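You operate a simulated robot arm through the tools that you are given. There is no shell and no other tool.

Carry out the task below with a simulated robot arm. There is one attempt and no reset: what you move stays moved.

TASK
Take the long insert off the rail, brush away the dust, and slide the short insert to the dusted end.
Fine: long insert on the bench top; red brush, stood back after; the short one goes up to the stop at the brushed end. Set down upright: red brush. What is to be rubbed or washed off counts as gone when no trace of it is left.
Where things are to end (x, y in the base frame): white insert within 0.06 m of [0.82, 0.14].

The check looks at the end state, three seconds after you hand in, the way a careful person would. Anything else that was tipped, shoved, dropped, spilled or broken makes it a failure.

THE ROBOT
A 6-joint arm with a two-finger gripper, fixed in place. Base frame: the origin is on the floor under the middle of its stand, x ahead of it, y to its left, z up; the work surface is at about z = 0.86. Readings come in m, degrees, newtons and seconds.
It reaches about 1.572 m from its shoulder. Its first joint turns from -166.0 to 166.0 degrees. Payload 2.45 kg.
The TCP is the grasp point between the finger pads, 0.02 m short of the fingertips. In the tool frame z runs along the fingers and y along their closing line. The gripper opens to 0.14 m; its body begins 0.168 m behind the TCP.
Orientation is that of the tool frame in the base frame, as [roll, pitch, yaw] about the fixed x, y, z axes, in that order (R = Rz(yaw) Ry(pitch) Rx(roll)). With the fingers straight down and closing along the base's y, the tool's x points along the base's -x, its y along +y and its z along -z.

THE INTERFACE
- The arm moves only by the tool nudge_tool. Its argument "steps" is one flat list of numbers, 7 for each row, row after row: the turn, a rotation vector about the tool's x, y, z in units of 180 degrees (1.0 is 180 degrees), then the shift along the tool's x, y, z in units of 100 mm (1.0 is 100 mm), then the closure in counts, from 0 (fully open) to 255 (shut). In form: [wx, wy, wz, tx, ty, tz, hand, wx, wy, wz, tx, ty, tz, hand, ...]. A call has 1 to 20 rows; each row is the pose to reach, as a shift and turn from the pose commanded when the call began, along the tool's axes at that moment. A call with a number of a shift or a turn outside -1 to 1 is refused whole. Each row takes 0.2 s and may step no farther than 0.05 m and 8.6 degrees from the row before; otherwise, or with a gripper value out of range, the whole call is refused. Where a pose cannot be reached the arm comes as near as it can. A force on the tool above 40 N (or 10 N above the force at the start of the call, whichever is more), or a blocked arm, ends the call early, and 0.2 s more pass. Each finger travels about 0.045 m/s and halts on what it meets, pressing with about 30 N; the grip force reading is that of the motor and also rises with nothing between the fingers. The clock runs only during rows and for 0.2 s after the last one: add rows that repeat a pose to give the fingers time. It gives the time, the measured TCP pose, the force on the tool (base axes), the opening and the grip force at its end, in the units of the frame above (readings bear some noise), with the torque about the TCP (base axes, N m) and any sound that the robot's microphone picked up.
- Cameras (640 x 400 px; columns grow to the right, rows downward): "scene" is fixed at [0.22, -0.5041, 1.6176]; the picture's right is [0.59, -0.80, 0.00], its down [-0.56, -0.41, -0.72] and it looks along [0.58, 0.43, -0.69] (base axes); focal length 311 px, centre (320, 200). "wrist" rides on the gripper at [0.078, 0.011, -0.209] in the tool frame; the picture's right is [-0.14, 0.99, 0.00], its down [-0.92, -0.13, -0.37] and it looks along [-0.36, -0.05, 0.93] (tool axes); focal length 280 px, centre (320, 200).
- get_image(camera): a new picture of that camera. The clock stands still meanwhile.
- probe_pixels(camera, pixels): for up to 12 pixels [column, row] of the newest picture of that camera ("zoom" is the newest enlarged one), the place [x, y, z] in the base frame of the surface seen there, good to about 0.002 m, but the place of the scene camera against the robot may be out by one fixed shift of up to 0.025 m in any direction. The clock stands still meanwhile.
- zoom(camera, box): a new picture of the part [left, top, right, bottom] of that camera's present view, enlarged. The clock stands still meanwhile.
- finish_job(): hands the job in; it is judged then, once.

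Unless the task says otherwise, let go and move clear before handing in.

The tools are called after "Emit:" as a command line: name --argument value ..., lists and objects as JSON in quotes. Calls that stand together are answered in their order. nudge_tool: Moves the arm, as the interface text tells. Its arguments: {"type":"object","properties":{"steps":{"type":"array","items":{"type":"number"}}},"required":["steps"]} The other tools are called the same way: get_image (camera) takes a picture; probe_pixels (camera, pixels) gives the place of the surface under pixels of a picture; zoom (camera, box) takes an enlarged picture of a part of a camera's view; finish_job () hands the job in.

At the start:

```text
t: 0.0
tcp_pos: [0.7707, 0.3675, 1.1951]
ee_rot: [-180.0, 0.0, -179.9]
contact_force: [-0.1, -0.3, -0.9]
moment: [-0.01, -0.04, 0.01]
width: 0.14
finger_force: 0.1
```

scene: 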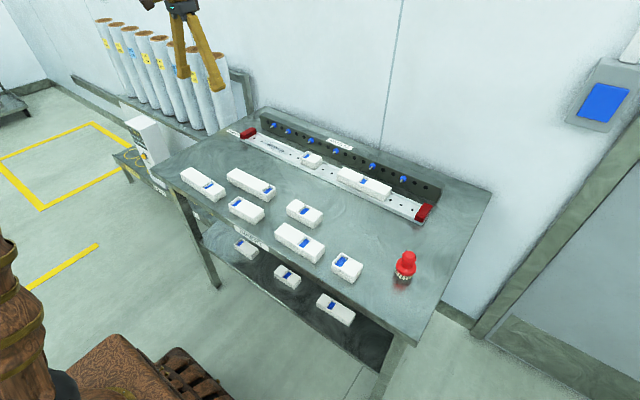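
wrist: 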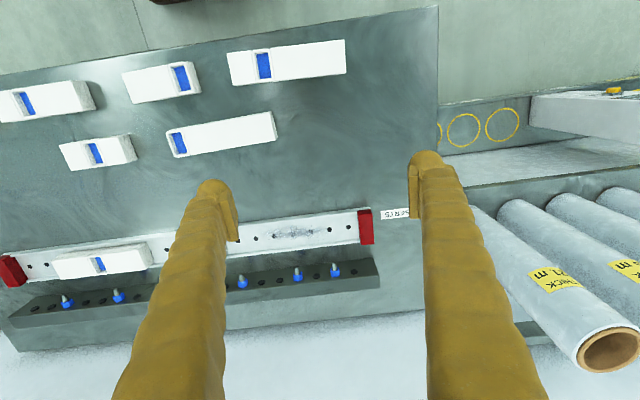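

The scene picture shows the rail with red stops at about (248,133) and (423,212), a short insert at (312,160), a long insert at (363,184), and the red brush at (405,265). I'll zoom in for details before moving.

Emit:
zoom --camera "scene" --box '[220, 100, 340, 175]'

Emit:
zoom --camera "scene" --box '[320, 150, 460, 238]'

Emit:
zoom --camera "scene" --box '[340, 210, 460, 300]'

Emit:
zoom --camera "wrist" --box '[0, 180, 400, 350]'

```text
5.33 times, centred on (280, 138) of scene
```

zoom: 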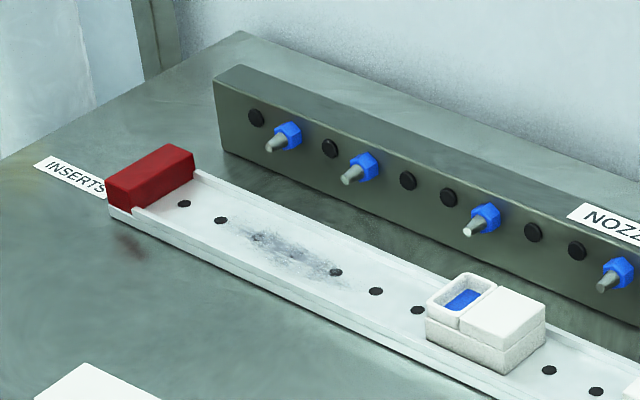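

```text
4.55 times, centred on (390, 194) of scene
```

zoom: 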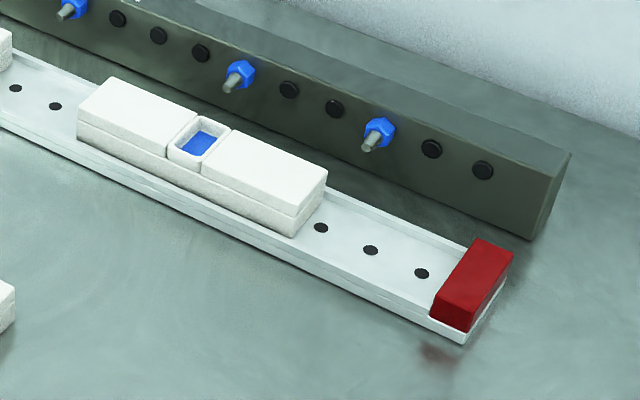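

```text
4.44 times, centred on (400, 255) of scene
```

zoom: 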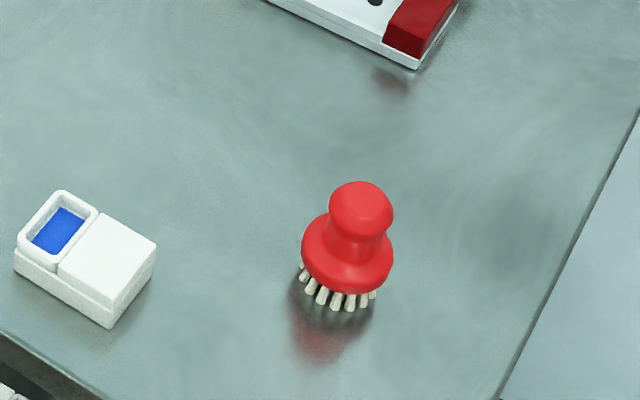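

```text
1.60 times, centred on (200, 265) of wrist
```

zoom: 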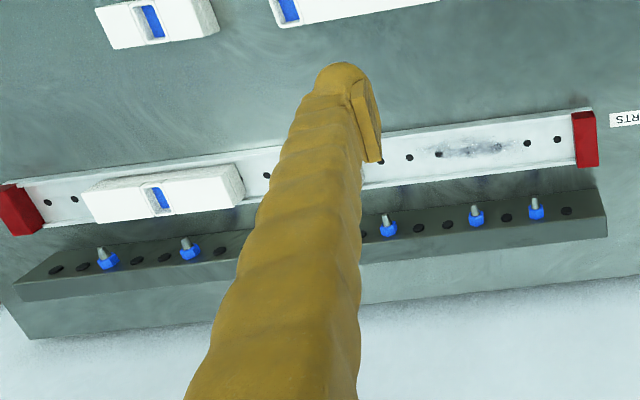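

The dust lies on the rail between the left stop and the short insert (zoom 1 around (290,255)); the long insert is toward the right stop. I'll probe positions with both cameras to get the fixed shift of the scene camera.

Emit:
probe_pixels --camera "scene" --pixels '[[248, 133], [423, 212], [312, 157], [363, 182], [406, 256], [347, 261], [300, 242], [304, 211], [247, 208], [251, 181], [203, 182], [340, 230]]'

Emit:
probe_pixels --camera "wrist" --pixels '[[366, 227], [12, 270], [100, 262], [95, 151], [222, 135], [160, 82], [285, 62], [40, 102], [300, 233], [330, 229], [257, 238], [300, 190]]'

```text
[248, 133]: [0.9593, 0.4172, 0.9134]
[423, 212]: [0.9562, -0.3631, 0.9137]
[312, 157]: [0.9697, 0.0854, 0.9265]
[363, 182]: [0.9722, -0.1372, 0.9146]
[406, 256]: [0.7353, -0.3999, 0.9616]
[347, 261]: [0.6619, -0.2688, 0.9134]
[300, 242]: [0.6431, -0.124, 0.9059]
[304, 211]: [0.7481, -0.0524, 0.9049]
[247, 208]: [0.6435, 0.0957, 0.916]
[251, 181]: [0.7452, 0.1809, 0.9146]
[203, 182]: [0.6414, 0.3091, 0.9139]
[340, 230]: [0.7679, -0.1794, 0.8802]
```

```text
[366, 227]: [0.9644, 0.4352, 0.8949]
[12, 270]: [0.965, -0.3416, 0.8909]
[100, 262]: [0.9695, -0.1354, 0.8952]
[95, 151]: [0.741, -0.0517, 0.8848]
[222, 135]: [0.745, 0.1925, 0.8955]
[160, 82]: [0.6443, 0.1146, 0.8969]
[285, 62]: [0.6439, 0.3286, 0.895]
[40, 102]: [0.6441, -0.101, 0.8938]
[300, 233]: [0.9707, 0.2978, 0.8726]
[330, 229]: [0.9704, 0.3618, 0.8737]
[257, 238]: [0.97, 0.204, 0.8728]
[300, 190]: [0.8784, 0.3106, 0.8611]
```

The wrist probes give reliable places: rail along y at x≈0.97, rail floor z≈0.873, bench z≈0.861, long insert at y≈-0.13. I'll probe edges of the long insert, the rail lips, and the nozzle rack.

Emit:
probe_pixels --camera "wrist" --pixels '[[53, 262], [148, 246], [60, 278], [152, 264], [100, 250], [66, 304], [243, 283], [335, 273], [50, 312], [200, 300], [370, 262], [365, 275]]'

Emit:
zoom --camera "wrist" --box '[0, 220, 200, 345]'

```text
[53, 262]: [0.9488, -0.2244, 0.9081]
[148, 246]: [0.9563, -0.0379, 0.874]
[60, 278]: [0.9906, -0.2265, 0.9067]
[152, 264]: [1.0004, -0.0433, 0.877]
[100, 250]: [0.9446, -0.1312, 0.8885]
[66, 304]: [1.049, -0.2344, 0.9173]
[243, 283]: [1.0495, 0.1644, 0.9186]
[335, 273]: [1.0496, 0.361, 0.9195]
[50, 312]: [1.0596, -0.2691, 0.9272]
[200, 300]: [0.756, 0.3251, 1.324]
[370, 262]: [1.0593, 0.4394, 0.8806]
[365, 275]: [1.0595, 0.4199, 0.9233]
```

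```text
3.20 times, centred on (100, 282) of wrist
```

zoom: 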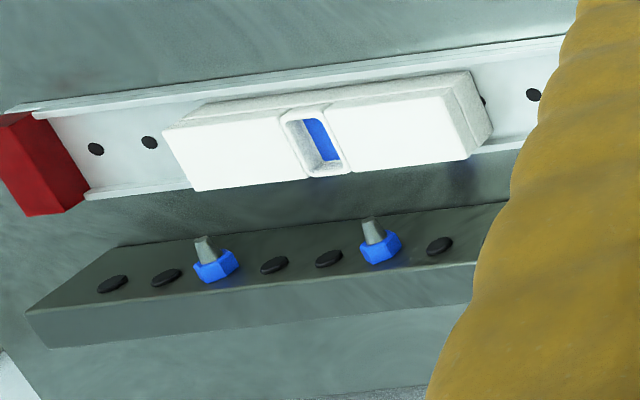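

Insert top is at z≈0.907, spanning x≈0.946–0.994. I'll probe the nozzle tips and rack faces in this zoom to know the clearance behind the rail.

Emit:
probe_pixels --camera "zoom" --pixels '[[203, 242], [372, 222], [205, 255], [215, 265], [112, 285], [150, 262], [130, 310], [200, 186], [190, 150], [462, 155], [480, 128], [320, 97]]'

```text
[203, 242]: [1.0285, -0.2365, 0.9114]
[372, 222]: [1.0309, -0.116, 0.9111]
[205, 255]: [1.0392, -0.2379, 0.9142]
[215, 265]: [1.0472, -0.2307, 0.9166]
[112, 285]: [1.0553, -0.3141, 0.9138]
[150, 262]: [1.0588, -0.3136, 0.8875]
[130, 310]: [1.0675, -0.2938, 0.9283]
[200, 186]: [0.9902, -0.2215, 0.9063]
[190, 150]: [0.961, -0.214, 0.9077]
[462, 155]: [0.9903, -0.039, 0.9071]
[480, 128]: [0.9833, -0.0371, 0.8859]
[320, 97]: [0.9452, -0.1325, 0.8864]
```

Nozzle tips reach x≈1.028 at z≈0.911 (y≈-0.237, -0.116), leaving about 34 mm behind the insert, so finger thickness matters. I'll zoom and probe the fingers themselves.

Emit:
zoom --camera "wrist" --box '[140, 140, 500, 365]'

Emit:
probe_pixels --camera "wrist" --pixels '[[212, 182], [200, 190], [190, 210], [225, 190], [237, 235], [227, 210], [180, 250], [427, 155], [443, 165], [412, 175], [450, 190], [412, 215]]'

```text
1.78 times, centred on (320, 252) of wrist
```

zoom: 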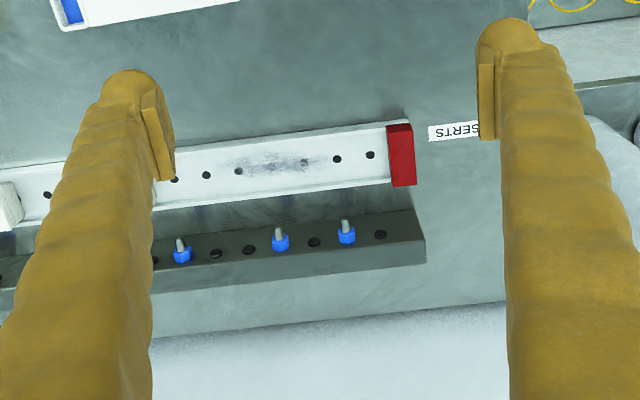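

```text
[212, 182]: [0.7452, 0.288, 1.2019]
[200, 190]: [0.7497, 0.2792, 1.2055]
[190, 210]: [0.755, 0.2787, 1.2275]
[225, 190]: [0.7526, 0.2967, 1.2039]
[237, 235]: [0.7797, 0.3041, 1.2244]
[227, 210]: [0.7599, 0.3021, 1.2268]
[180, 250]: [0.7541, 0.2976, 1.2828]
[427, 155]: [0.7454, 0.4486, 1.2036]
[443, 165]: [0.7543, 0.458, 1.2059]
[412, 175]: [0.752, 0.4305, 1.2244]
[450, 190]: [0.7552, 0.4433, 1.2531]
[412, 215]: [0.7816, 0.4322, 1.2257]
```

The finger tip looks rounded and roughly 25–30 mm thick. I'll zoom on the left finger and probe its outer silhouette for a better thickness figure.

Emit:
zoom --camera "wrist" --box '[140, 160, 260, 260]'

```text
4.00 times, centred on (200, 210) of wrist
```

zoom: 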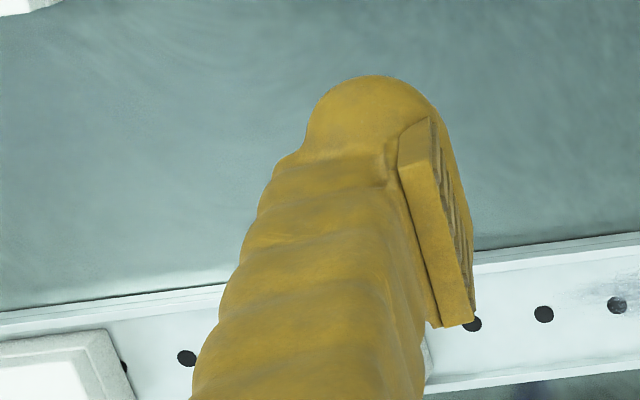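

I'll probe along the finger's silhouette and pad in this zoom.

Emit:
probe_pixels --camera "zoom" --pixels '[[314, 112], [309, 140], [281, 168], [265, 203], [248, 245], [228, 290], [203, 360], [470, 300], [436, 320], [410, 280], [418, 350], [405, 170]]'

```text
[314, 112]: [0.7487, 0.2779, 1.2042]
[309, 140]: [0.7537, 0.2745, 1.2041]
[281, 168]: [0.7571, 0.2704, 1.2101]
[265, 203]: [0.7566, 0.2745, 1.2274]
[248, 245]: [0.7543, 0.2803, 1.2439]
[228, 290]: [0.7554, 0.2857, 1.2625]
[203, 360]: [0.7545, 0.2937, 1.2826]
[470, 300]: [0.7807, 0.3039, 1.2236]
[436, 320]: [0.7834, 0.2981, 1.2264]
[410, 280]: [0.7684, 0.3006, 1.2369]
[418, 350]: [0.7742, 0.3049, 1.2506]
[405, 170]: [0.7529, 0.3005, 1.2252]
```

The fingers are about 32 mm thick and round, so I'll grip the long insert at y≈-0.155, between the nozzles at y≈-0.237 and -0.116. First I turn the tool 90° so the fingers close along x, while moving toward the rail at a safe height.

Emit:
nudge_tool --steps '[0, 0, 0.04545, -0.0909, -0.0909, 0, 0, 0, 0, 0.0909, -0.1818, -0.1818, 0, 0, 0, 0, 0.13636, -0.2727, -0.2727, 0, 0, 0, 0, 0.1818, -0.3636, -0.3636, 0, 0, 0, 0, 0.2273, -0.4545, -0.4545, 0, 0, 0, 0, 0.2727, -0.5455, -0.5455, 0, 0, 0, 0, 0.3182, -0.6364, -0.6364, 0, 0, 0, 0, 0.3636, -0.7273, -0.7273, 0, 0, 0, 0, 0.4091, -0.8182, -0.8182, 0, 0, 0, 0, 0.4545, -0.9091, -0.9091, 0, 0, 0, 0, 0.5, -1, -1, 0, 0]'

```text
t: 2.4
tcp_pos: [0.8693, 0.268, 1.1948]
ee_rot: [180.0, 0.0, 89.9]
contact_force: [-0.4, 1.4, -0.1]
moment: [-0.02, 0.0, -0.02]
width: 0.1401
finger_force: 0.0
```

The turn went fine (yaw 89.9°): tool x is now base +y, tool y is base +x. I'll travel toward y=-0.155 at this height.

Emit:
nudge_tool --steps '[0, 0, 0, -0.25, 0.25, 0, 0, 0, 0, 0, -0.5, 0.5, 0, 0, 0, 0, 0, -0.75, 0.75, 0, 0, 0, 0, 0, -1, 1, 0, 0]'

Emit:
nudge_tool --steps '[0, 0, 0, -0.33, 0, 0, 0, 0, 0, 0, -0.67, 0, 0, 0, 0, 0, 0, -1, 0, 0, 0]'

Emit:
nudge_tool --steps '[0, 0, 0, -0.33, 0, 0, 0, 0, 0, 0, -0.67, 0, 0, 0, 0, 0, 0, -1, 0, 0, 0]'

Emit:
get_image --camera "wrist"

```text
t: 3.4
tcp_pos: [0.9681, 0.167, 1.1946]
ee_rot: [179.9, 0.1, 89.9]
contact_force: [-0.3, 0.7, 0.7]
moment: [-0.01, -0.03, 0.02]
width: 0.1402
finger_force: 0.0
```

```text
t: 4.2
tcp_pos: [0.9673, 0.0674, 1.1944]
ee_rot: [-180.0, 0.0, 90.0]
contact_force: [-0.1, 0.3, 0.0]
moment: [-0.03, -0.02, -0.01]
width: 0.14
finger_force: 0.1
```

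```text
t: 5.0
tcp_pos: [0.9682, -0.0326, 1.1932]
ee_rot: [179.9, 0.0, 90.1]
contact_force: [0.0, 0.2, 0.2]
moment: [-0.04, 0.01, 0.0]
width: 0.14
finger_force: 0.0
```

```text
taken
```

wrist: 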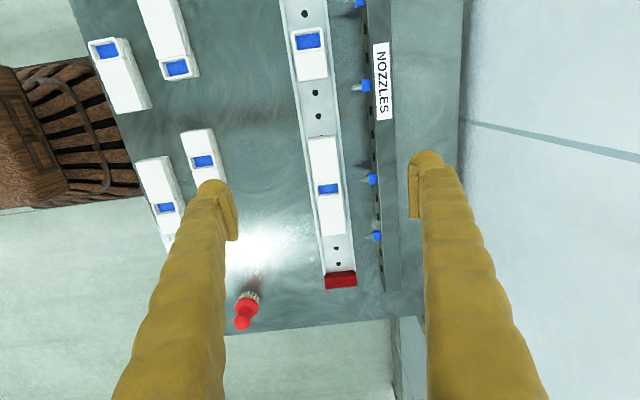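

Here the long insert runs from (323,137) to (335,235), nozzle tips at about (371,180) and (373,237), the brush at (246,305). I'll probe these for exact places.

Emit:
probe_pixels --camera "wrist" --pixels '[[322, 140], [334, 232], [312, 185], [342, 185], [309, 62], [299, 80], [325, 78], [368, 180], [374, 237], [357, 87], [248, 297], [242, 322]]'

Emit:
zoom --camera "wrist" --box '[270, 120, 420, 300]'

Emit:
zoom --camera "wrist" --box '[260, 0, 420, 120]'

```text
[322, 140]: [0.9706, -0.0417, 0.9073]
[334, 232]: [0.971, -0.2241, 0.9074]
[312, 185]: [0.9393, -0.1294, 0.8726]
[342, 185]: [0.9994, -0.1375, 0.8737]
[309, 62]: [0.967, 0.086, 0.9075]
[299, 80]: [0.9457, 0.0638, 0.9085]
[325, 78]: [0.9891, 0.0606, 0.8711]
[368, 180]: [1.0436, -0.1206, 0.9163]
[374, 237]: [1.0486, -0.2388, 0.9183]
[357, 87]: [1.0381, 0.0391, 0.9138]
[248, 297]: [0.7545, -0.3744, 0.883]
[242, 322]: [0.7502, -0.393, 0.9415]
```

```text
2.22 times, centred on (345, 210) of wrist
```

zoom: 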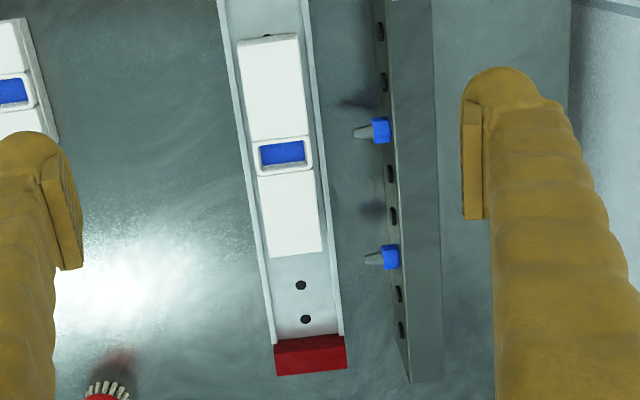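

```text
3.33 times, centred on (340, 60) of wrist
```

zoom: 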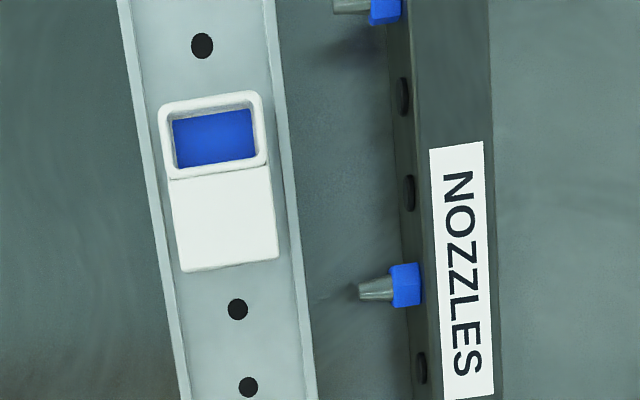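

I'll probe the rail's lips and the short insert's edges in the newest zoom.

Emit:
probe_pixels --camera "zoom" --pixels '[[164, 300], [170, 340], [160, 300], [296, 260], [302, 310], [306, 330], [175, 265], [273, 250], [162, 110], [258, 100], [365, 288], [362, 284]]'

```text
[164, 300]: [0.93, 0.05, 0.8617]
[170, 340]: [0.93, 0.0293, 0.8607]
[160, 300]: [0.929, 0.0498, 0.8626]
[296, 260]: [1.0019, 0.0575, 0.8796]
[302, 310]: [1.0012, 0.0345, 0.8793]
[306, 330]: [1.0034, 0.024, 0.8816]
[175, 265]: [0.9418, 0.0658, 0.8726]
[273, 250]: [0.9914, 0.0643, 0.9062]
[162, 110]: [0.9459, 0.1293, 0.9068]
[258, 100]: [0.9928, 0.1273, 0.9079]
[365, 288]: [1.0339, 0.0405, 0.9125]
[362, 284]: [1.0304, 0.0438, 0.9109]
```

Rail lip tops are at z≈0.881, the insert spans x 0.9455–0.993, so a TCP height of 0.908 keeps fingertips clear of the lips. I'll move to y≈-0.155, descend partway and partly close to ~70 mm.

Emit:
nudge_tool --steps '[0, 0, 0, -0.25, 0, 0.2, 127, 0, 0, 0, -0.5, 0, 0.4, 127, 0, 0, 0, -0.75, 0, 0.6, 127, 0, 0, 0, -1, 0, 0.8, 127, 0, 0, 0, -1, 0, 0.9, 127]'

Emit:
nudge_tool --steps '[0, 0, 0, -0.12, 0, 0.2, 127, 0, 0, 0, -0.22, 0, 0.4, 127, 0, 0, 0, -0.22, 0, 0.6, 127, 0, 0, 0, -0.22, 0, 0.8, 127, 0, 0, 0, -0.22, 0, 0.8, 127]'

Emit:
get_image --camera "wrist"

Emit:
get_image --camera "scene"

```text
t: 6.2
tcp_pos: [0.9695, -0.1324, 1.1051]
ee_rot: [179.9, -0.1, 90.0]
contact_force: [0.5, -0.3, -0.2]
moment: [0.0, 0.01, 0.0]
width: 0.0701
finger_force: 0.1
```

```text
t: 7.4
tcp_pos: [0.9687, -0.155, 1.0253]
ee_rot: [-179.9, -0.1, 90.0]
contact_force: [-0.8, 0.1, 0.0]
moment: [-0.02, -0.01, -0.01]
width: 0.0705
finger_force: 0.1
```

```text
taken
```

wrist: 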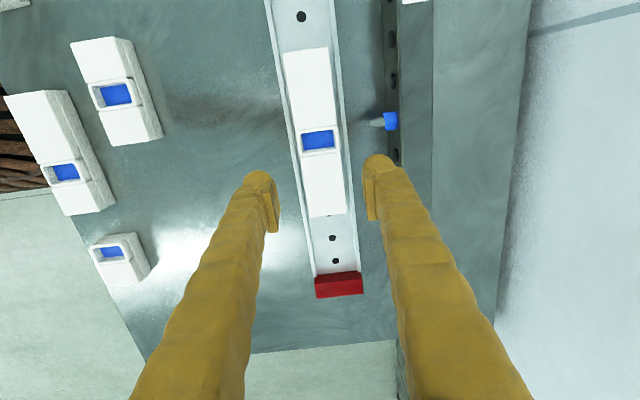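

```text
taken
```

scene: 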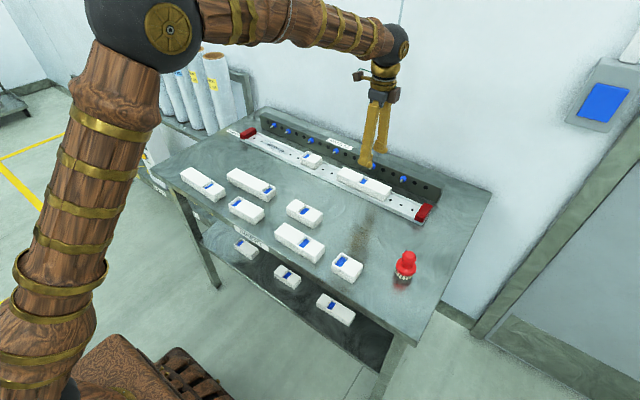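

The fingers at width 70 mm straddle the rail centred on x≈0.969. I'll descend in two stages to z≈0.909.

Emit:
nudge_tool --steps '[0, 0, 0, 0, 0, 0.25, 127, 0, 0, 0, 0, 0, 0.5, 127, 0, 0, 0, 0, 0, 0.75, 127]'

Emit:
get_image --camera "wrist"

```text
t: 8.2
tcp_pos: [0.9695, -0.156, 0.9474]
ee_rot: [180.0, 0.0, 90.0]
contact_force: [0.7, 1.3, 0.1]
moment: [0.0, -0.01, 0.02]
width: 0.0702
finger_force: 0.1
```

```text
taken
```

wrist: 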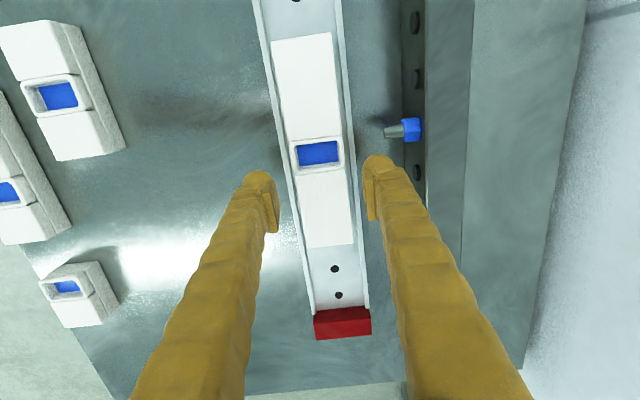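

Still clear of the nozzle at (395,130). Final descent of 39 mm to z≈0.908, then close on the insert.

Emit:
nudge_tool --steps '[0, 0, 0, 0, 0, 0.15, 127, 0, 0, 0, 0, 0, 0.28, 127, 0, 0, 0, 0, 0, 0.385, 127, 0, 0, 0, 0, 0, 0.385, 127]'

Emit:
nudge_tool --steps '[0, 0, 0, 0, 0, 0, 150, 0, 0, 0, 0, 0, 0, 165, 0, 0, 0, 0, 0, 0, 185, 0, 0, 0, 0, 0, 0, 200, 0, 0, 0, 0, 0, 0, 200]'

Emit:
get_image --camera "wrist"

```text
t: 9.2
tcp_pos: [0.9695, -0.1542, 0.9118]
ee_rot: [179.9, 0.0, 90.0]
contact_force: [0.1, -0.4, -0.5]
moment: [-0.02, 0.03, -0.02]
width: 0.07
finger_force: 0.0
```

```text
t: 10.4
tcp_pos: [0.9687, -0.1552, 0.9102]
ee_rot: [179.9, 0.0, 89.9]
contact_force: [1.0, -0.6, 1.0]
moment: [-0.01, 0.01, -0.11]
width: 0.0492
finger_force: 30.0
```

```text
taken
```

wrist: 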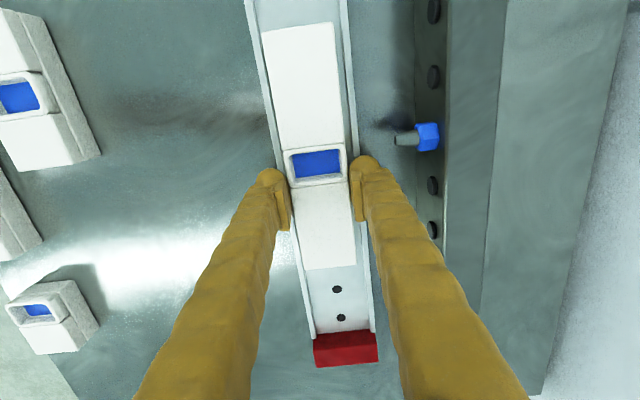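

The insert is gripped: width 0.0492 m, 30 N. I'll lift slowly by 5 cm first and check.

Emit:
nudge_tool --steps '[0, 0, 0, 0, 0, -0.06, 200, 0, 0, 0, 0, 0, -0.15, 200, 0, 0, 0, 0, 0, -0.28, 200, 0, 0, 0, 0, 0, -0.4, 200, 0, 0, 0, 0, 0, -0.5, 200]'

Emit:
get_image --camera "wrist"

Emit:
get_image --camera "scene"

```text
t: 11.6
tcp_pos: [0.9694, -0.1554, 0.9611]
ee_rot: [180.0, -0.1, 90.1]
contact_force: [0.0, -0.2, -0.4]
moment: [-0.02, 0.02, -0.01]
width: 0.0302
finger_force: 0.0
```

```text
taken
```

wrist: 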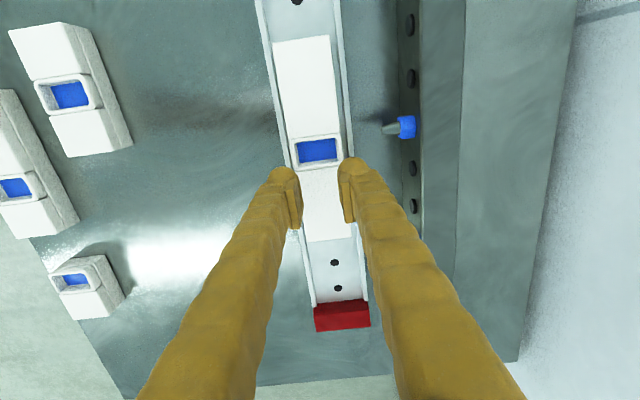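

```text
taken
```

scene: 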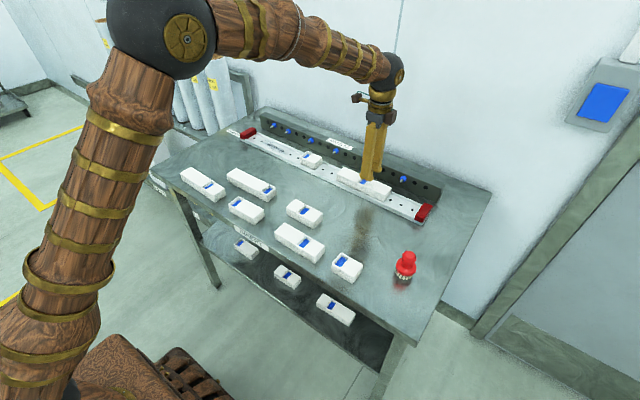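

The fingers are now at 30 mm with no force: the insert slipped out and still sits in the rail at (320,150). I'll zoom to study its profile and how the rail holds it.

Emit:
zoom --camera "wrist" --box '[240, 0, 380, 100]'

Emit:
zoom --camera "wrist" --box '[250, 120, 390, 340]'

Emit:
zoom --camera "scene" --box '[320, 150, 440, 230]'

Emit:
zoom --camera "scene" --box '[280, 140, 350, 190]'

```text
4.00 times, centred on (310, 50) of wrist
```

zoom: 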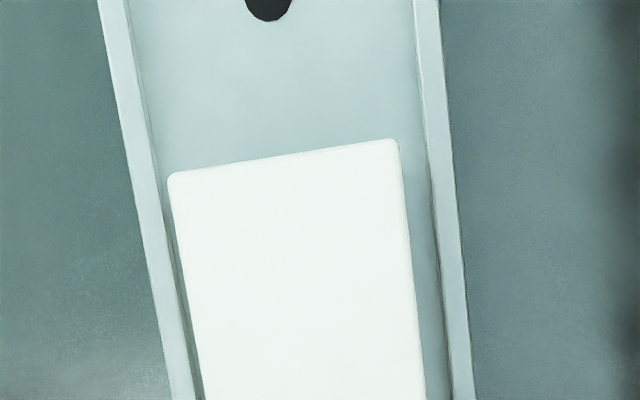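

```text
1.82 times, centred on (320, 230) of wrist
```

zoom: 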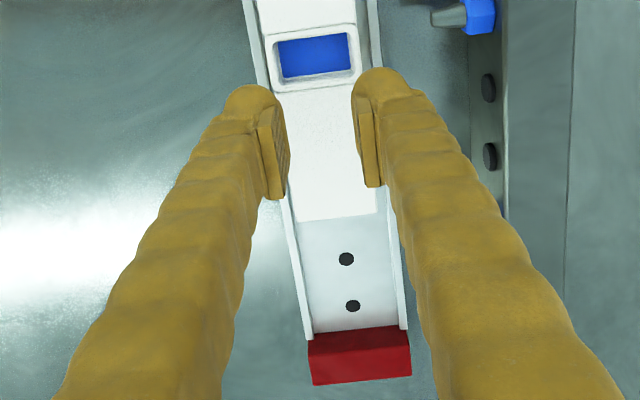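

```text
5.00 times, centred on (380, 190) of scene
```

zoom: 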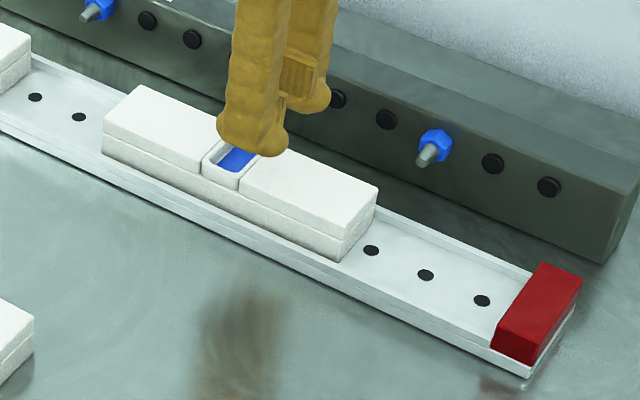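

```text
8.00 times, centred on (315, 165) of scene
```

zoom: 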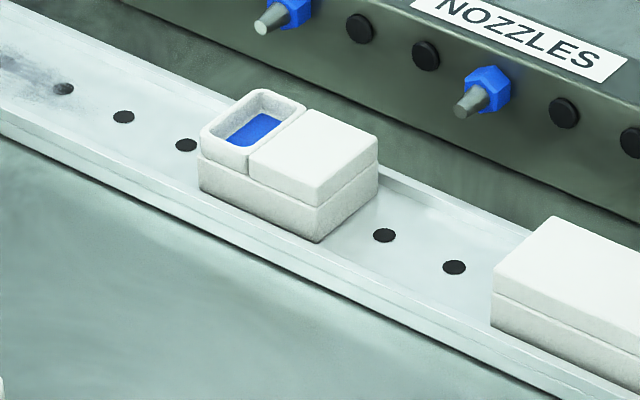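

The insert is a plain box resting loosely between the lips (gaps are visible on both sides), so the pads likely only caught its rounded top edge — the ridged pad ends above the bulbous fingertip. I'll probe the insert's present pose and the fingertip/pad heights.

Emit:
probe_pixels --camera "wrist" --pixels '[[275, 46], [328, 40], [309, 238], [356, 233], [300, 100], [340, 205], [335, 100], [264, 100]]'

Emit:
zoom --camera "scene" --box '[350, 140, 400, 190]'

```text
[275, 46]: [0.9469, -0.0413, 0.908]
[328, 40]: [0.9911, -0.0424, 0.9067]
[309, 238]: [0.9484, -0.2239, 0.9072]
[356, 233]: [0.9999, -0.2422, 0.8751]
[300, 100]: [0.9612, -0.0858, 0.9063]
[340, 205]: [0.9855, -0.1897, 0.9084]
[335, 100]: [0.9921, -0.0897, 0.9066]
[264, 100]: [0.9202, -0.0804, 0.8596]
```

```text
8.00 times, centred on (375, 165) of scene
```

zoom: 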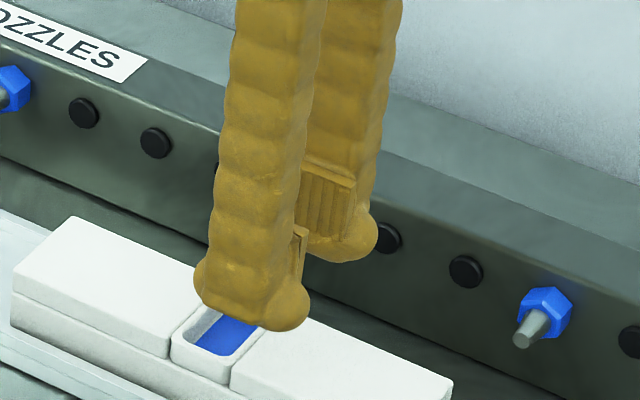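

I'll probe the pad's bottom and the bulb's bottom of the far finger in this zoom.

Emit:
probe_pixels --camera "zoom" --pixels '[[320, 176], [318, 200], [320, 225], [322, 232], [335, 238], [340, 255], [345, 260], [305, 240], [303, 275], [250, 325], [225, 300], [207, 260]]'

```text
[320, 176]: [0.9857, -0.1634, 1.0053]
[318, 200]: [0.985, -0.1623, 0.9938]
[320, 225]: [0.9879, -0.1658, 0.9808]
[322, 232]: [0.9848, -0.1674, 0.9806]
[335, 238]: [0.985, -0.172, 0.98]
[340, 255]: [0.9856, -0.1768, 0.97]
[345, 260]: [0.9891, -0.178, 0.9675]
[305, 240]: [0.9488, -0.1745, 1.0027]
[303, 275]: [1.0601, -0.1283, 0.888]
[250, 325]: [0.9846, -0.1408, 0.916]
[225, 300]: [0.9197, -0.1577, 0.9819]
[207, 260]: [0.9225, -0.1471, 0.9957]
```

The pad's lower edge is about level with the TCP, and below it the bulb curves away, so at z=0.911 only the curved tip touched the top edge and slid off. The insert has not moved (y -0.226…-0.041). I'll open to 60 mm and go deeper, to about z=0.904.

Emit:
nudge_tool --steps '[0, 0, 0, 0.03, 0, 0, 140, 0, 0, 0, 0.03, 0, 0, 140, 0, 0, 0, 0.03, 0, 0, 140, 0, 0, 0, 0.03, 0, 0.2, 140, 0, 0, 0, 0.03, 0, 0.4, 140, 0, 0, 0, 0.03, 0, 0.5, 140, 0, 0, 0, 0.03, 0, 0.55, 140, 0, 0, 0, 0.03, 0, 0.57, 140, 0, 0, 0, 0.03, 0, 0.57, 140]'

```text
t: 13.6
tcp_pos: [0.9699, -0.1515, 0.9041]
ee_rot: [179.9, 0.0, 89.9]
contact_force: [-0.4, -0.3, 0.2]
moment: [-0.04, 0.02, 0.02]
width: 0.0628
finger_force: 0.1
```

No contact yet at z=0.904. I'll lower 2 mm more slowly and check the force.

Emit:
nudge_tool --steps '[0, 0, 0, 0, 0, 0.01, 140, 0, 0, 0, 0, 0, 0.02, 140, 0, 0, 0, 0, 0, 0.02, 140]'

Emit:
zoom --camera "scene" --box '[340, 150, 400, 200]'

Emit:
zoom --camera "wrist" --box '[240, 140, 400, 260]'

```text
t: 14.4
tcp_pos: [0.969, -0.1513, 0.9023]
ee_rot: [180.0, 0.0, 90.0]
contact_force: [-0.4, 0.6, 0.2]
moment: [0.02, 0.01, 0.03]
width: 0.0632
finger_force: 0.1
```

```text
8.00 times, centred on (370, 175) of scene
```

zoom: 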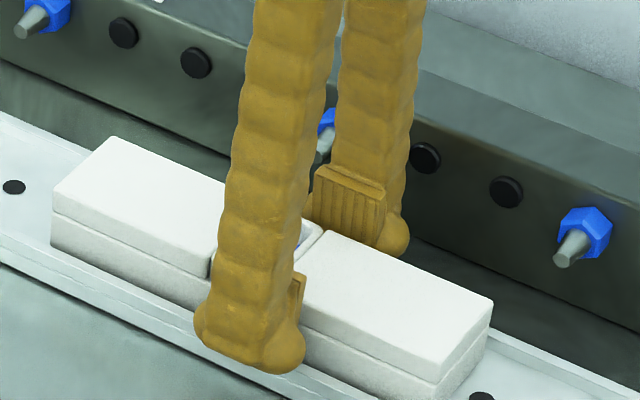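

```text
3.33 times, centred on (320, 200) of wrist
```

zoom: 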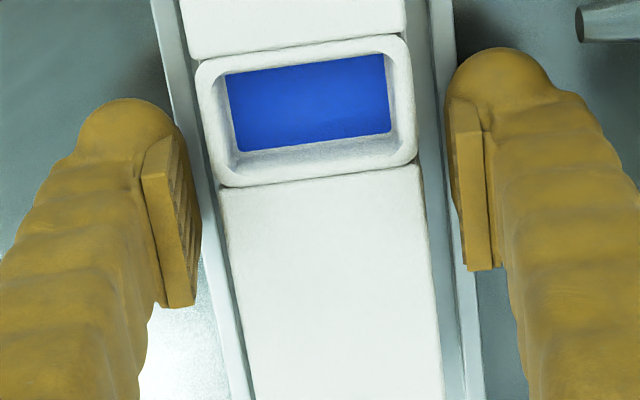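

Still no contact at z=0.902, with fingers either side of the insert. Close slowly now.

Emit:
nudge_tool --steps '[0, 0, 0, 0, 0, 0, 155, 0, 0, 0, 0, 0, 0, 165, 0, 0, 0, 0, 0, 0, 175, 0, 0, 0, 0, 0, 0, 190, 0, 0, 0, 0, 0, 0, 220, 0, 0, 0, 0, 0, 0, 220, 0, 0, 0, 0, 0, 0, 220]'

```text
t: 16.0
tcp_pos: [0.9687, -0.151, 0.9016]
ee_rot: [179.9, 0.0, 89.8]
contact_force: [-1.6, -0.3, -0.8]
moment: [-0.02, 0.01, 0.01]
width: 0.0489
finger_force: 30.2
```

Gripped again: width 0.0489, 30 N, and no vertical contact. I'll lift only 10 mm and check the width.

Emit:
nudge_tool --steps '[0, 0, 0, 0, 0, -0.02, 220, 0, 0, 0, 0, 0, -0.04, 220, 0, 0, 0, 0, 0, -0.06, 220, 0, 0, 0, 0, 0, -0.08, 220, 0, 0, 0, 0, 0, -0.1, 220]'

Emit:
zoom --camera "scene" --box '[330, 150, 430, 220]'

```text
t: 17.2
tcp_pos: [0.969, -0.1521, 0.9125]
ee_rot: [-180.0, 0.0, 90.0]
contact_force: [-0.6, 0.2, -2.6]
moment: [-0.06, -0.04, -0.02]
width: 0.0492
finger_force: 29.7
```

```text
5.71 times, centred on (380, 185) of scene
```

zoom: 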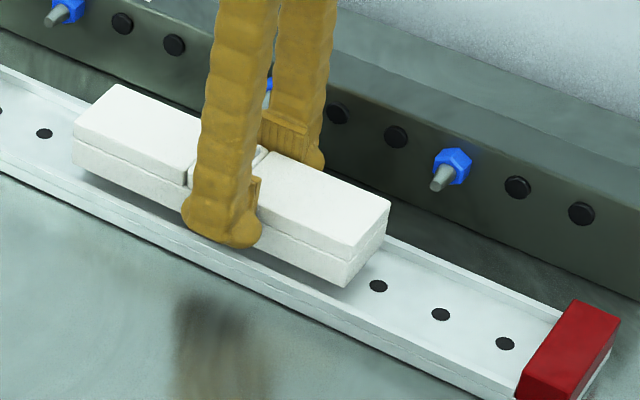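

The insert is lifted level and clear of the rail. I'll raise it to about z=0.99, then carry it toward (0.845, 0.12).

Emit:
nudge_tool --steps '[0, 0, 0, 0, 0, -0.15, 220, 0, 0, 0, 0, 0, -0.3, 220, 0, 0, 0, 0, 0, -0.45, 220, 0, 0, 0, 0, 0, -0.6, 220, 0, 0, 0, 0, 0, -0.8, 220]'

Emit:
nudge_tool --steps '[0, 0, 0, 0.15, -0.1, 0, 220, 0, 0, 0, 0.3, -0.2, 0, 220, 0, 0, 0, 0.5, -0.33, 0, 220, 0, 0, 0, 0.7, -0.46, 0, 220, 0, 0, 0, 0.88, -0.57, 0, 220, 0, 0, 0, 1, -0.65, 0, 220]'

Emit:
get_image --camera "wrist"

```text
t: 18.4
tcp_pos: [0.9687, -0.1529, 0.9914]
ee_rot: [179.9, 0.0, 89.9]
contact_force: [-0.2, 0.5, -3.6]
moment: [-0.05, 0.0, 0.01]
width: 0.0489
finger_force: 30.0
```

```text
t: 19.8
tcp_pos: [0.9041, -0.0519, 0.9908]
ee_rot: [-180.0, -0.1, 89.8]
contact_force: [-0.6, 0.1, -3.9]
moment: [-0.06, 0.03, -0.03]
width: 0.0488
finger_force: 30.0
```

```text
taken
```

wrist: 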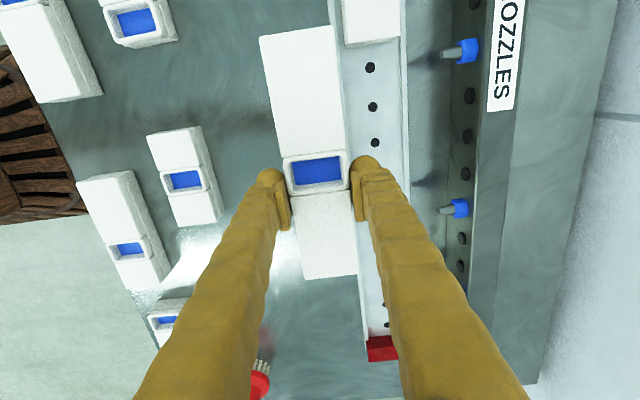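

The insert is held steady (width 0.0488, about 0.35 kg). Continue the carry to x≈0.845, y≈0.12.

Emit:
nudge_tool --steps '[0, 0, 0, 0.15, -0.09, 0, 220, 0, 0, 0, 0.35, -0.21, 0, 220, 0, 0, 0, 0.55, -0.33, 0, 220, 0, 0, 0, 0.75, -0.45, 0, 220, 0, 0, 0, 0.9, -0.54, 0, 220, 0, 0, 0, 1, -0.59, 0, 220]'

Emit:
nudge_tool --steps '[0, 0, 0, 0.15, 0, 0, 220, 0, 0, 0, 0.35, 0, 0, 220, 0, 0, 0, 0.55, 0, 0, 220, 0, 0, 0, 0.73, 0, 0, 220, 0, 0, 0, 0.73, 0, 0, 220]'

Emit:
get_image --camera "wrist"

Emit:
get_image --camera "scene"

```text
t: 21.2
tcp_pos: [0.8456, 0.0469, 0.9919]
ee_rot: [179.9, -0.1, 90.0]
contact_force: [0.6, 0.0, -3.3]
moment: [-0.07, 0.0, 0.04]
width: 0.0492
finger_force: 30.0
```

```text
t: 22.4
tcp_pos: [0.8458, 0.1217, 0.9903]
ee_rot: [179.9, 0.0, 90.0]
contact_force: [0.0, 0.2, -3.2]
moment: [-0.07, -0.01, -0.01]
width: 0.0493
finger_force: 30.1
```

```text
taken
```

wrist: 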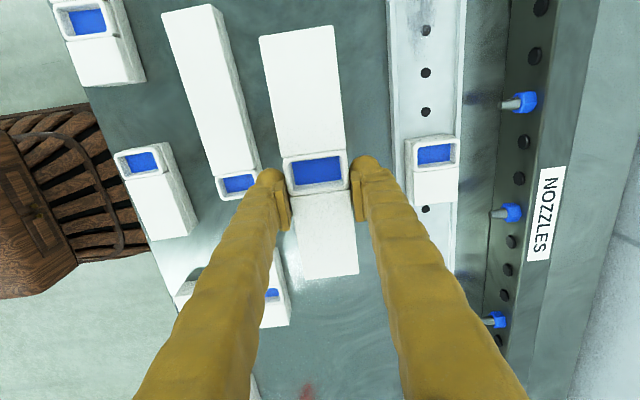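

```text
taken
```

scene: 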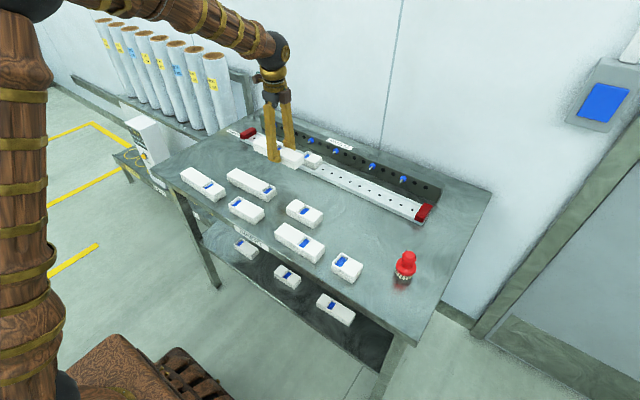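

The held insert is over the open strip; the neighbouring bench insert spans (162..258, 5..200). I'll probe its edges and those of the held insert before lowering.

Emit:
probe_pixels --camera "wrist" --pixels '[[220, 195], [255, 175], [240, 130], [215, 15], [230, 60], [258, 195], [310, 85], [270, 60], [335, 50], [330, 270], [408, 150], [395, 220]]'

```text
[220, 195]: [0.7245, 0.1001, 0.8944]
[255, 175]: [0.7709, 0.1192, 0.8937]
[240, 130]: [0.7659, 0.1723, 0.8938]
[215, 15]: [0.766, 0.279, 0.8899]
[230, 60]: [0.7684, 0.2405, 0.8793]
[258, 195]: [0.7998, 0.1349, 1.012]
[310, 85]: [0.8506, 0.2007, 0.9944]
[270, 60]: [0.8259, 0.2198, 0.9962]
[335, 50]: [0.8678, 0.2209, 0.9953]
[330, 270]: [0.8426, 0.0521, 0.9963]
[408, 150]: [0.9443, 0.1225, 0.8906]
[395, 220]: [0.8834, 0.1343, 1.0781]
```

Held insert bottom is about z=0.961, centred near (0.846, 0.14), with the neighbour's edge at x≈0.77. Lower 90 mm, then creep to contact.

Emit:
nudge_tool --steps '[0, 0, 0, 0, 0, 0.15, 220, 0, 0, 0, 0, 0, 0.35, 220, 0, 0, 0, 0, 0, 0.55, 220, 0, 0, 0, 0, 0, 0.75, 220, 0, 0, 0, 0, 0, 0.88, 220, 0, 0, 0, 0, 0, 0.94, 220, 0, 0, 0, 0, 0, 0.94, 220]'

Emit:
nudge_tool --steps '[0, 0, 0, 0, 0, 0.02, 220, 0, 0, 0, 0, 0, 0.04, 220, 0, 0, 0, 0, 0, 0.04, 220]'

```text
t: 24.0
tcp_pos: [0.8428, 0.1195, 0.8984]
ee_rot: [180.0, 0.0, 90.0]
contact_force: [0.4, -1.1, -3.9]
moment: [-0.09, 0.0, -0.02]
width: 0.0488
finger_force: 29.8
```

```text
t: 24.8
tcp_pos: [0.8457, 0.1212, 0.893]
ee_rot: [179.9, 0.1, 90.0]
contact_force: [0.2, 1.0, -3.8]
moment: [-0.09, -0.01, 0.01]
width: 0.0492
finger_force: 30.0
```

No contact yet at z=0.893 (expected near 0.890). Creep down 1 mm steps.

Emit:
nudge_tool --steps '[0, 0, 0, 0, 0, 0.01, 220, 0, 0, 0, 0, 0, 0.02, 220, 0, 0, 0, 0, 0, 0.03, 220, 0, 0, 0, 0, 0, 0.03, 220]'

```text
t: 25.8
tcp_pos: [0.8453, 0.1207, 0.8909]
ee_rot: [180.0, 0.0, 90.1]
contact_force: [-0.3, -0.2, -4.2]
moment: [-0.09, 0.0, 0.01]
width: 0.049
finger_force: 30.0
```

Emit:
nudge_tool --steps '[0, 0, 0, 0, 0, 0.01, 220, 0, 0, 0, 0, 0, 0.02, 220, 0, 0, 0, 0, 0, 0.02, 220]'

Emit:
zoom --camera "scene" --box '[230, 120, 330, 200]'

```text
t: 26.6
tcp_pos: [0.8444, 0.1212, 0.8903]
ee_rot: [179.9, 0.0, 90.0]
contact_force: [1.0, 2.7, 4.7]
moment: [0.65, 0.06, -0.08]
width: 0.049
finger_force: 30.3
```

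```text
5.00 times, centred on (280, 160) of scene
```

zoom: 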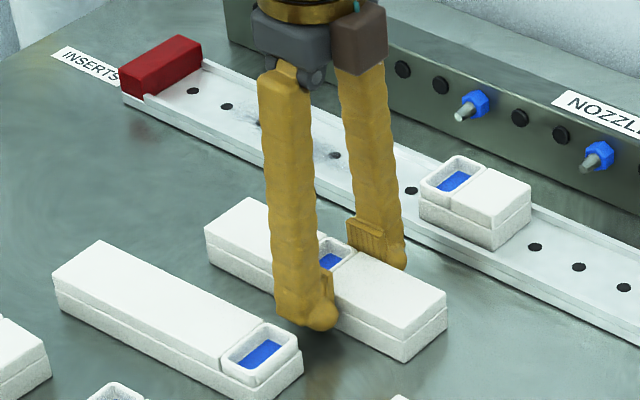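

Contact is made: force changed from -4.2 to +4.7 N, the insert rests on the bench. I'll open slowly to about 64 mm and rise.

Emit:
nudge_tool --steps '[0, 0, 0, 0, 0, 0, 175, 0, 0, 0, 0, 0, 0, 160, 0, 0, 0, 0, 0, 0, 145, 0, 0, 0, 0, 0, 0, 138, 0, 0, 0, 0, 0, 0, 138]'

Emit:
nudge_tool --steps '[0, 0, 0, 0, 0, -0.1, 138, 0, 0, 0, 0, 0, -0.3, 138, 0, 0, 0, 0, 0, -0.6, 138, 0, 0, 0, 0, 0, -0.9, 138]'

Emit:
get_image --camera "wrist"

Emit:
get_image --camera "scene"

```text
t: 27.8
tcp_pos: [0.8445, 0.1206, 0.8897]
ee_rot: [180.0, 0.0, 90.1]
contact_force: [-0.1, -1.0, -0.2]
moment: [0.0, 0.01, 0.0]
width: 0.0643
finger_force: 0.1
```

```text
t: 28.8
tcp_pos: [0.8445, 0.1224, 0.9788]
ee_rot: [180.0, 0.0, 90.0]
contact_force: [-1.2, -0.5, 0.3]
moment: [-0.01, -0.02, 0.0]
width: 0.0644
finger_force: 0.1
```

```text
taken
```

wrist: 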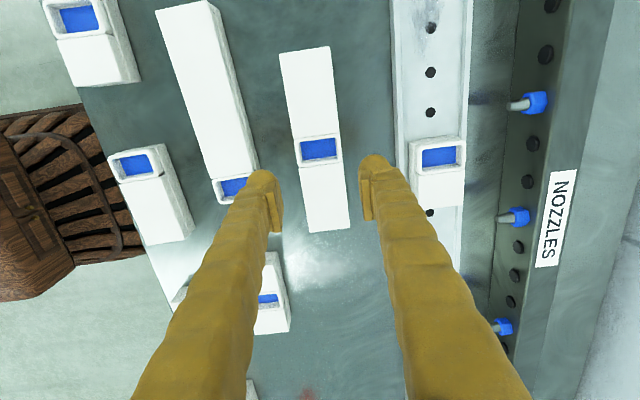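

```text
taken
```

scene: 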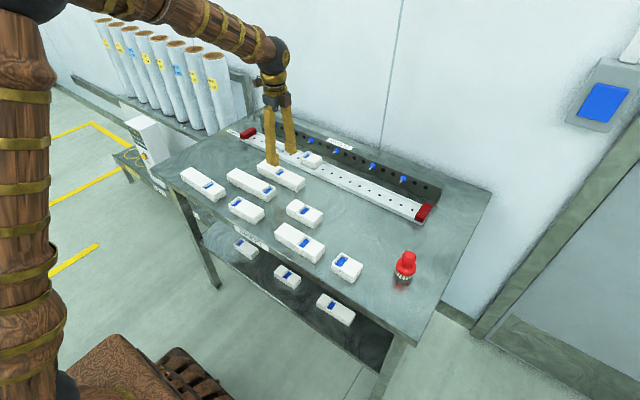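

Emit:
probe_pixels --camera "wrist" --pixels '[[283, 58], [326, 52], [309, 228], [347, 224], [312, 90], [330, 200]]'

Emit:
nudge_tool --steps '[0, 0, 0, -0.25, -0.1, -0.25, 100, 0, 0, 0, -0.5, -0.2, -0.5, 60, 0, 0, 0, -0.75, -0.3, -0.75, 30, 0, 0, 0, -1, -0.4, -0.9, 0]'

```text
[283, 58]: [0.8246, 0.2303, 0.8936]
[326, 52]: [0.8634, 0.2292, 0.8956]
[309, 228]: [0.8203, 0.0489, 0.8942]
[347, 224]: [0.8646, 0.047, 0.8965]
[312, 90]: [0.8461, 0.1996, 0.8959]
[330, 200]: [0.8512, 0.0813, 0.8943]
```

```text
t: 29.8
tcp_pos: [0.8051, 0.0203, 1.068]
ee_rot: [179.9, -0.1, 89.9]
contact_force: [0.3, 0.1, -0.3]
moment: [0.02, 0.04, 0.0]
width: 0.14
finger_force: 0.1
```

The long insert now rests flat, centred near (0.844, 0.139). Next I turn the tool back so the fingers close along y and head toward the brush near (0.75, -0.385).

Emit:
nudge_tool --steps '[0, 0, -0.04545, -0.0909, 0, -0.05, 0, 0, 0, -0.0909, -0.1818, 0, -0.1, 0, 0, 0, -0.13636, -0.2727, 0, -0.15, 0, 0, 0, -0.1818, -0.3636, 0, -0.2, 0, 0, 0, -0.2273, -0.4545, -0.05, -0.25, 0, 0, 0, -0.2727, -0.5455, -0.1, -0.3, 0, 0, 0, -0.3182, -0.6364, -0.2, -0.35, 0, 0, 0, -0.3636, -0.7273, -0.3, -0.4, 0, 0, 0, -0.4091, -0.8182, -0.4, -0.45, 0, 0, 0, -0.4545, -0.9091, -0.5, -0.5, 0, 0, 0, -0.5, -1, -0.6, -0.5, 0]'

```text
t: 32.2
tcp_pos: [0.745, -0.0775, 1.1175]
ee_rot: [-180.0, 0.0, -179.9]
contact_force: [-0.8, 0.3, -0.7]
moment: [-0.03, -0.01, 0.03]
width: 0.1401
finger_force: 0.0
```

Orientation is back to closing along y. I'll move two 100 mm hops in -y and look.

Emit:
nudge_tool --steps '[0, 0, 0, 0, -0.33, 0, 0, 0, 0, 0, 0, -0.67, 0, 0, 0, 0, 0, 0, -1, 0, 0]'

Emit:
nudge_tool --steps '[0, 0, 0, 0, -0.33, 0, 0, 0, 0, 0, 0, -0.67, 0, 0, 0, 0, 0, 0, -1, 0, 0, 0, 0, 0, 0, -1, 0, 0]'

Emit:
get_image --camera "wrist"

```text
t: 33.0
tcp_pos: [0.7432, -0.1802, 1.1186]
ee_rot: [-179.9, 0.2, -180.0]
contact_force: [-0.5, 0.6, -0.1]
moment: [0.04, -0.02, 0.0]
width: 0.1399
finger_force: 0.1
```

```text
t: 34.0
tcp_pos: [0.7437, -0.28, 1.1185]
ee_rot: [179.9, 0.1, -180.0]
contact_force: [0.1, -0.5, 0.2]
moment: [-0.02, -0.02, 0.0]
width: 0.14
finger_force: 0.0
```

```text
taken
```

wrist: 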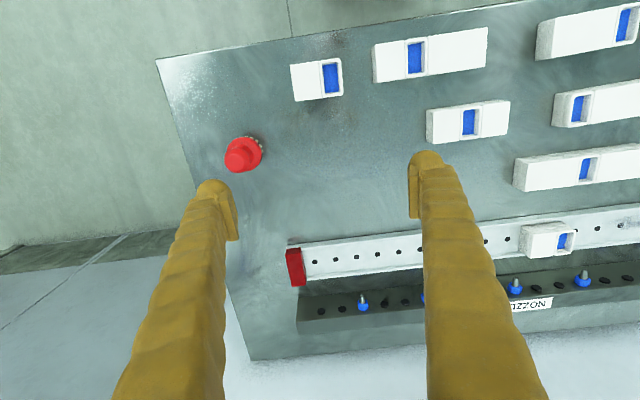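

The brush is at (243,154). I'll zoom in and probe the knob and its dome.

Emit:
zoom --camera "wrist" --box '[210, 120, 290, 180]'

```text
6.67 times, centred on (250, 150) of wrist
```

zoom: 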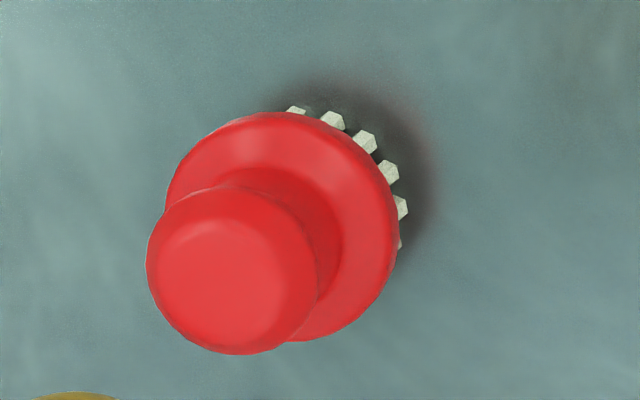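

Emit:
probe_pixels --camera "zoom" --pixels '[[232, 270], [155, 270], [310, 270], [232, 195], [232, 348], [180, 180], [390, 230], [270, 120], [330, 325], [395, 205], [310, 200], [335, 120]]'

```text
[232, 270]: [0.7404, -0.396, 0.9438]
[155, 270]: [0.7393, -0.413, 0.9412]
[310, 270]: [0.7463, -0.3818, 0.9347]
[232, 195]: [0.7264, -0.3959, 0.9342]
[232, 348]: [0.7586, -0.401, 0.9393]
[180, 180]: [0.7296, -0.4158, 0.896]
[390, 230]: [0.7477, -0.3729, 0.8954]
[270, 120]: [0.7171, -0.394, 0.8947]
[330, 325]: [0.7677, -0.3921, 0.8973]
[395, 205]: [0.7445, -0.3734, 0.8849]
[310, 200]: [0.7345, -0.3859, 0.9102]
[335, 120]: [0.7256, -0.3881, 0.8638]
```

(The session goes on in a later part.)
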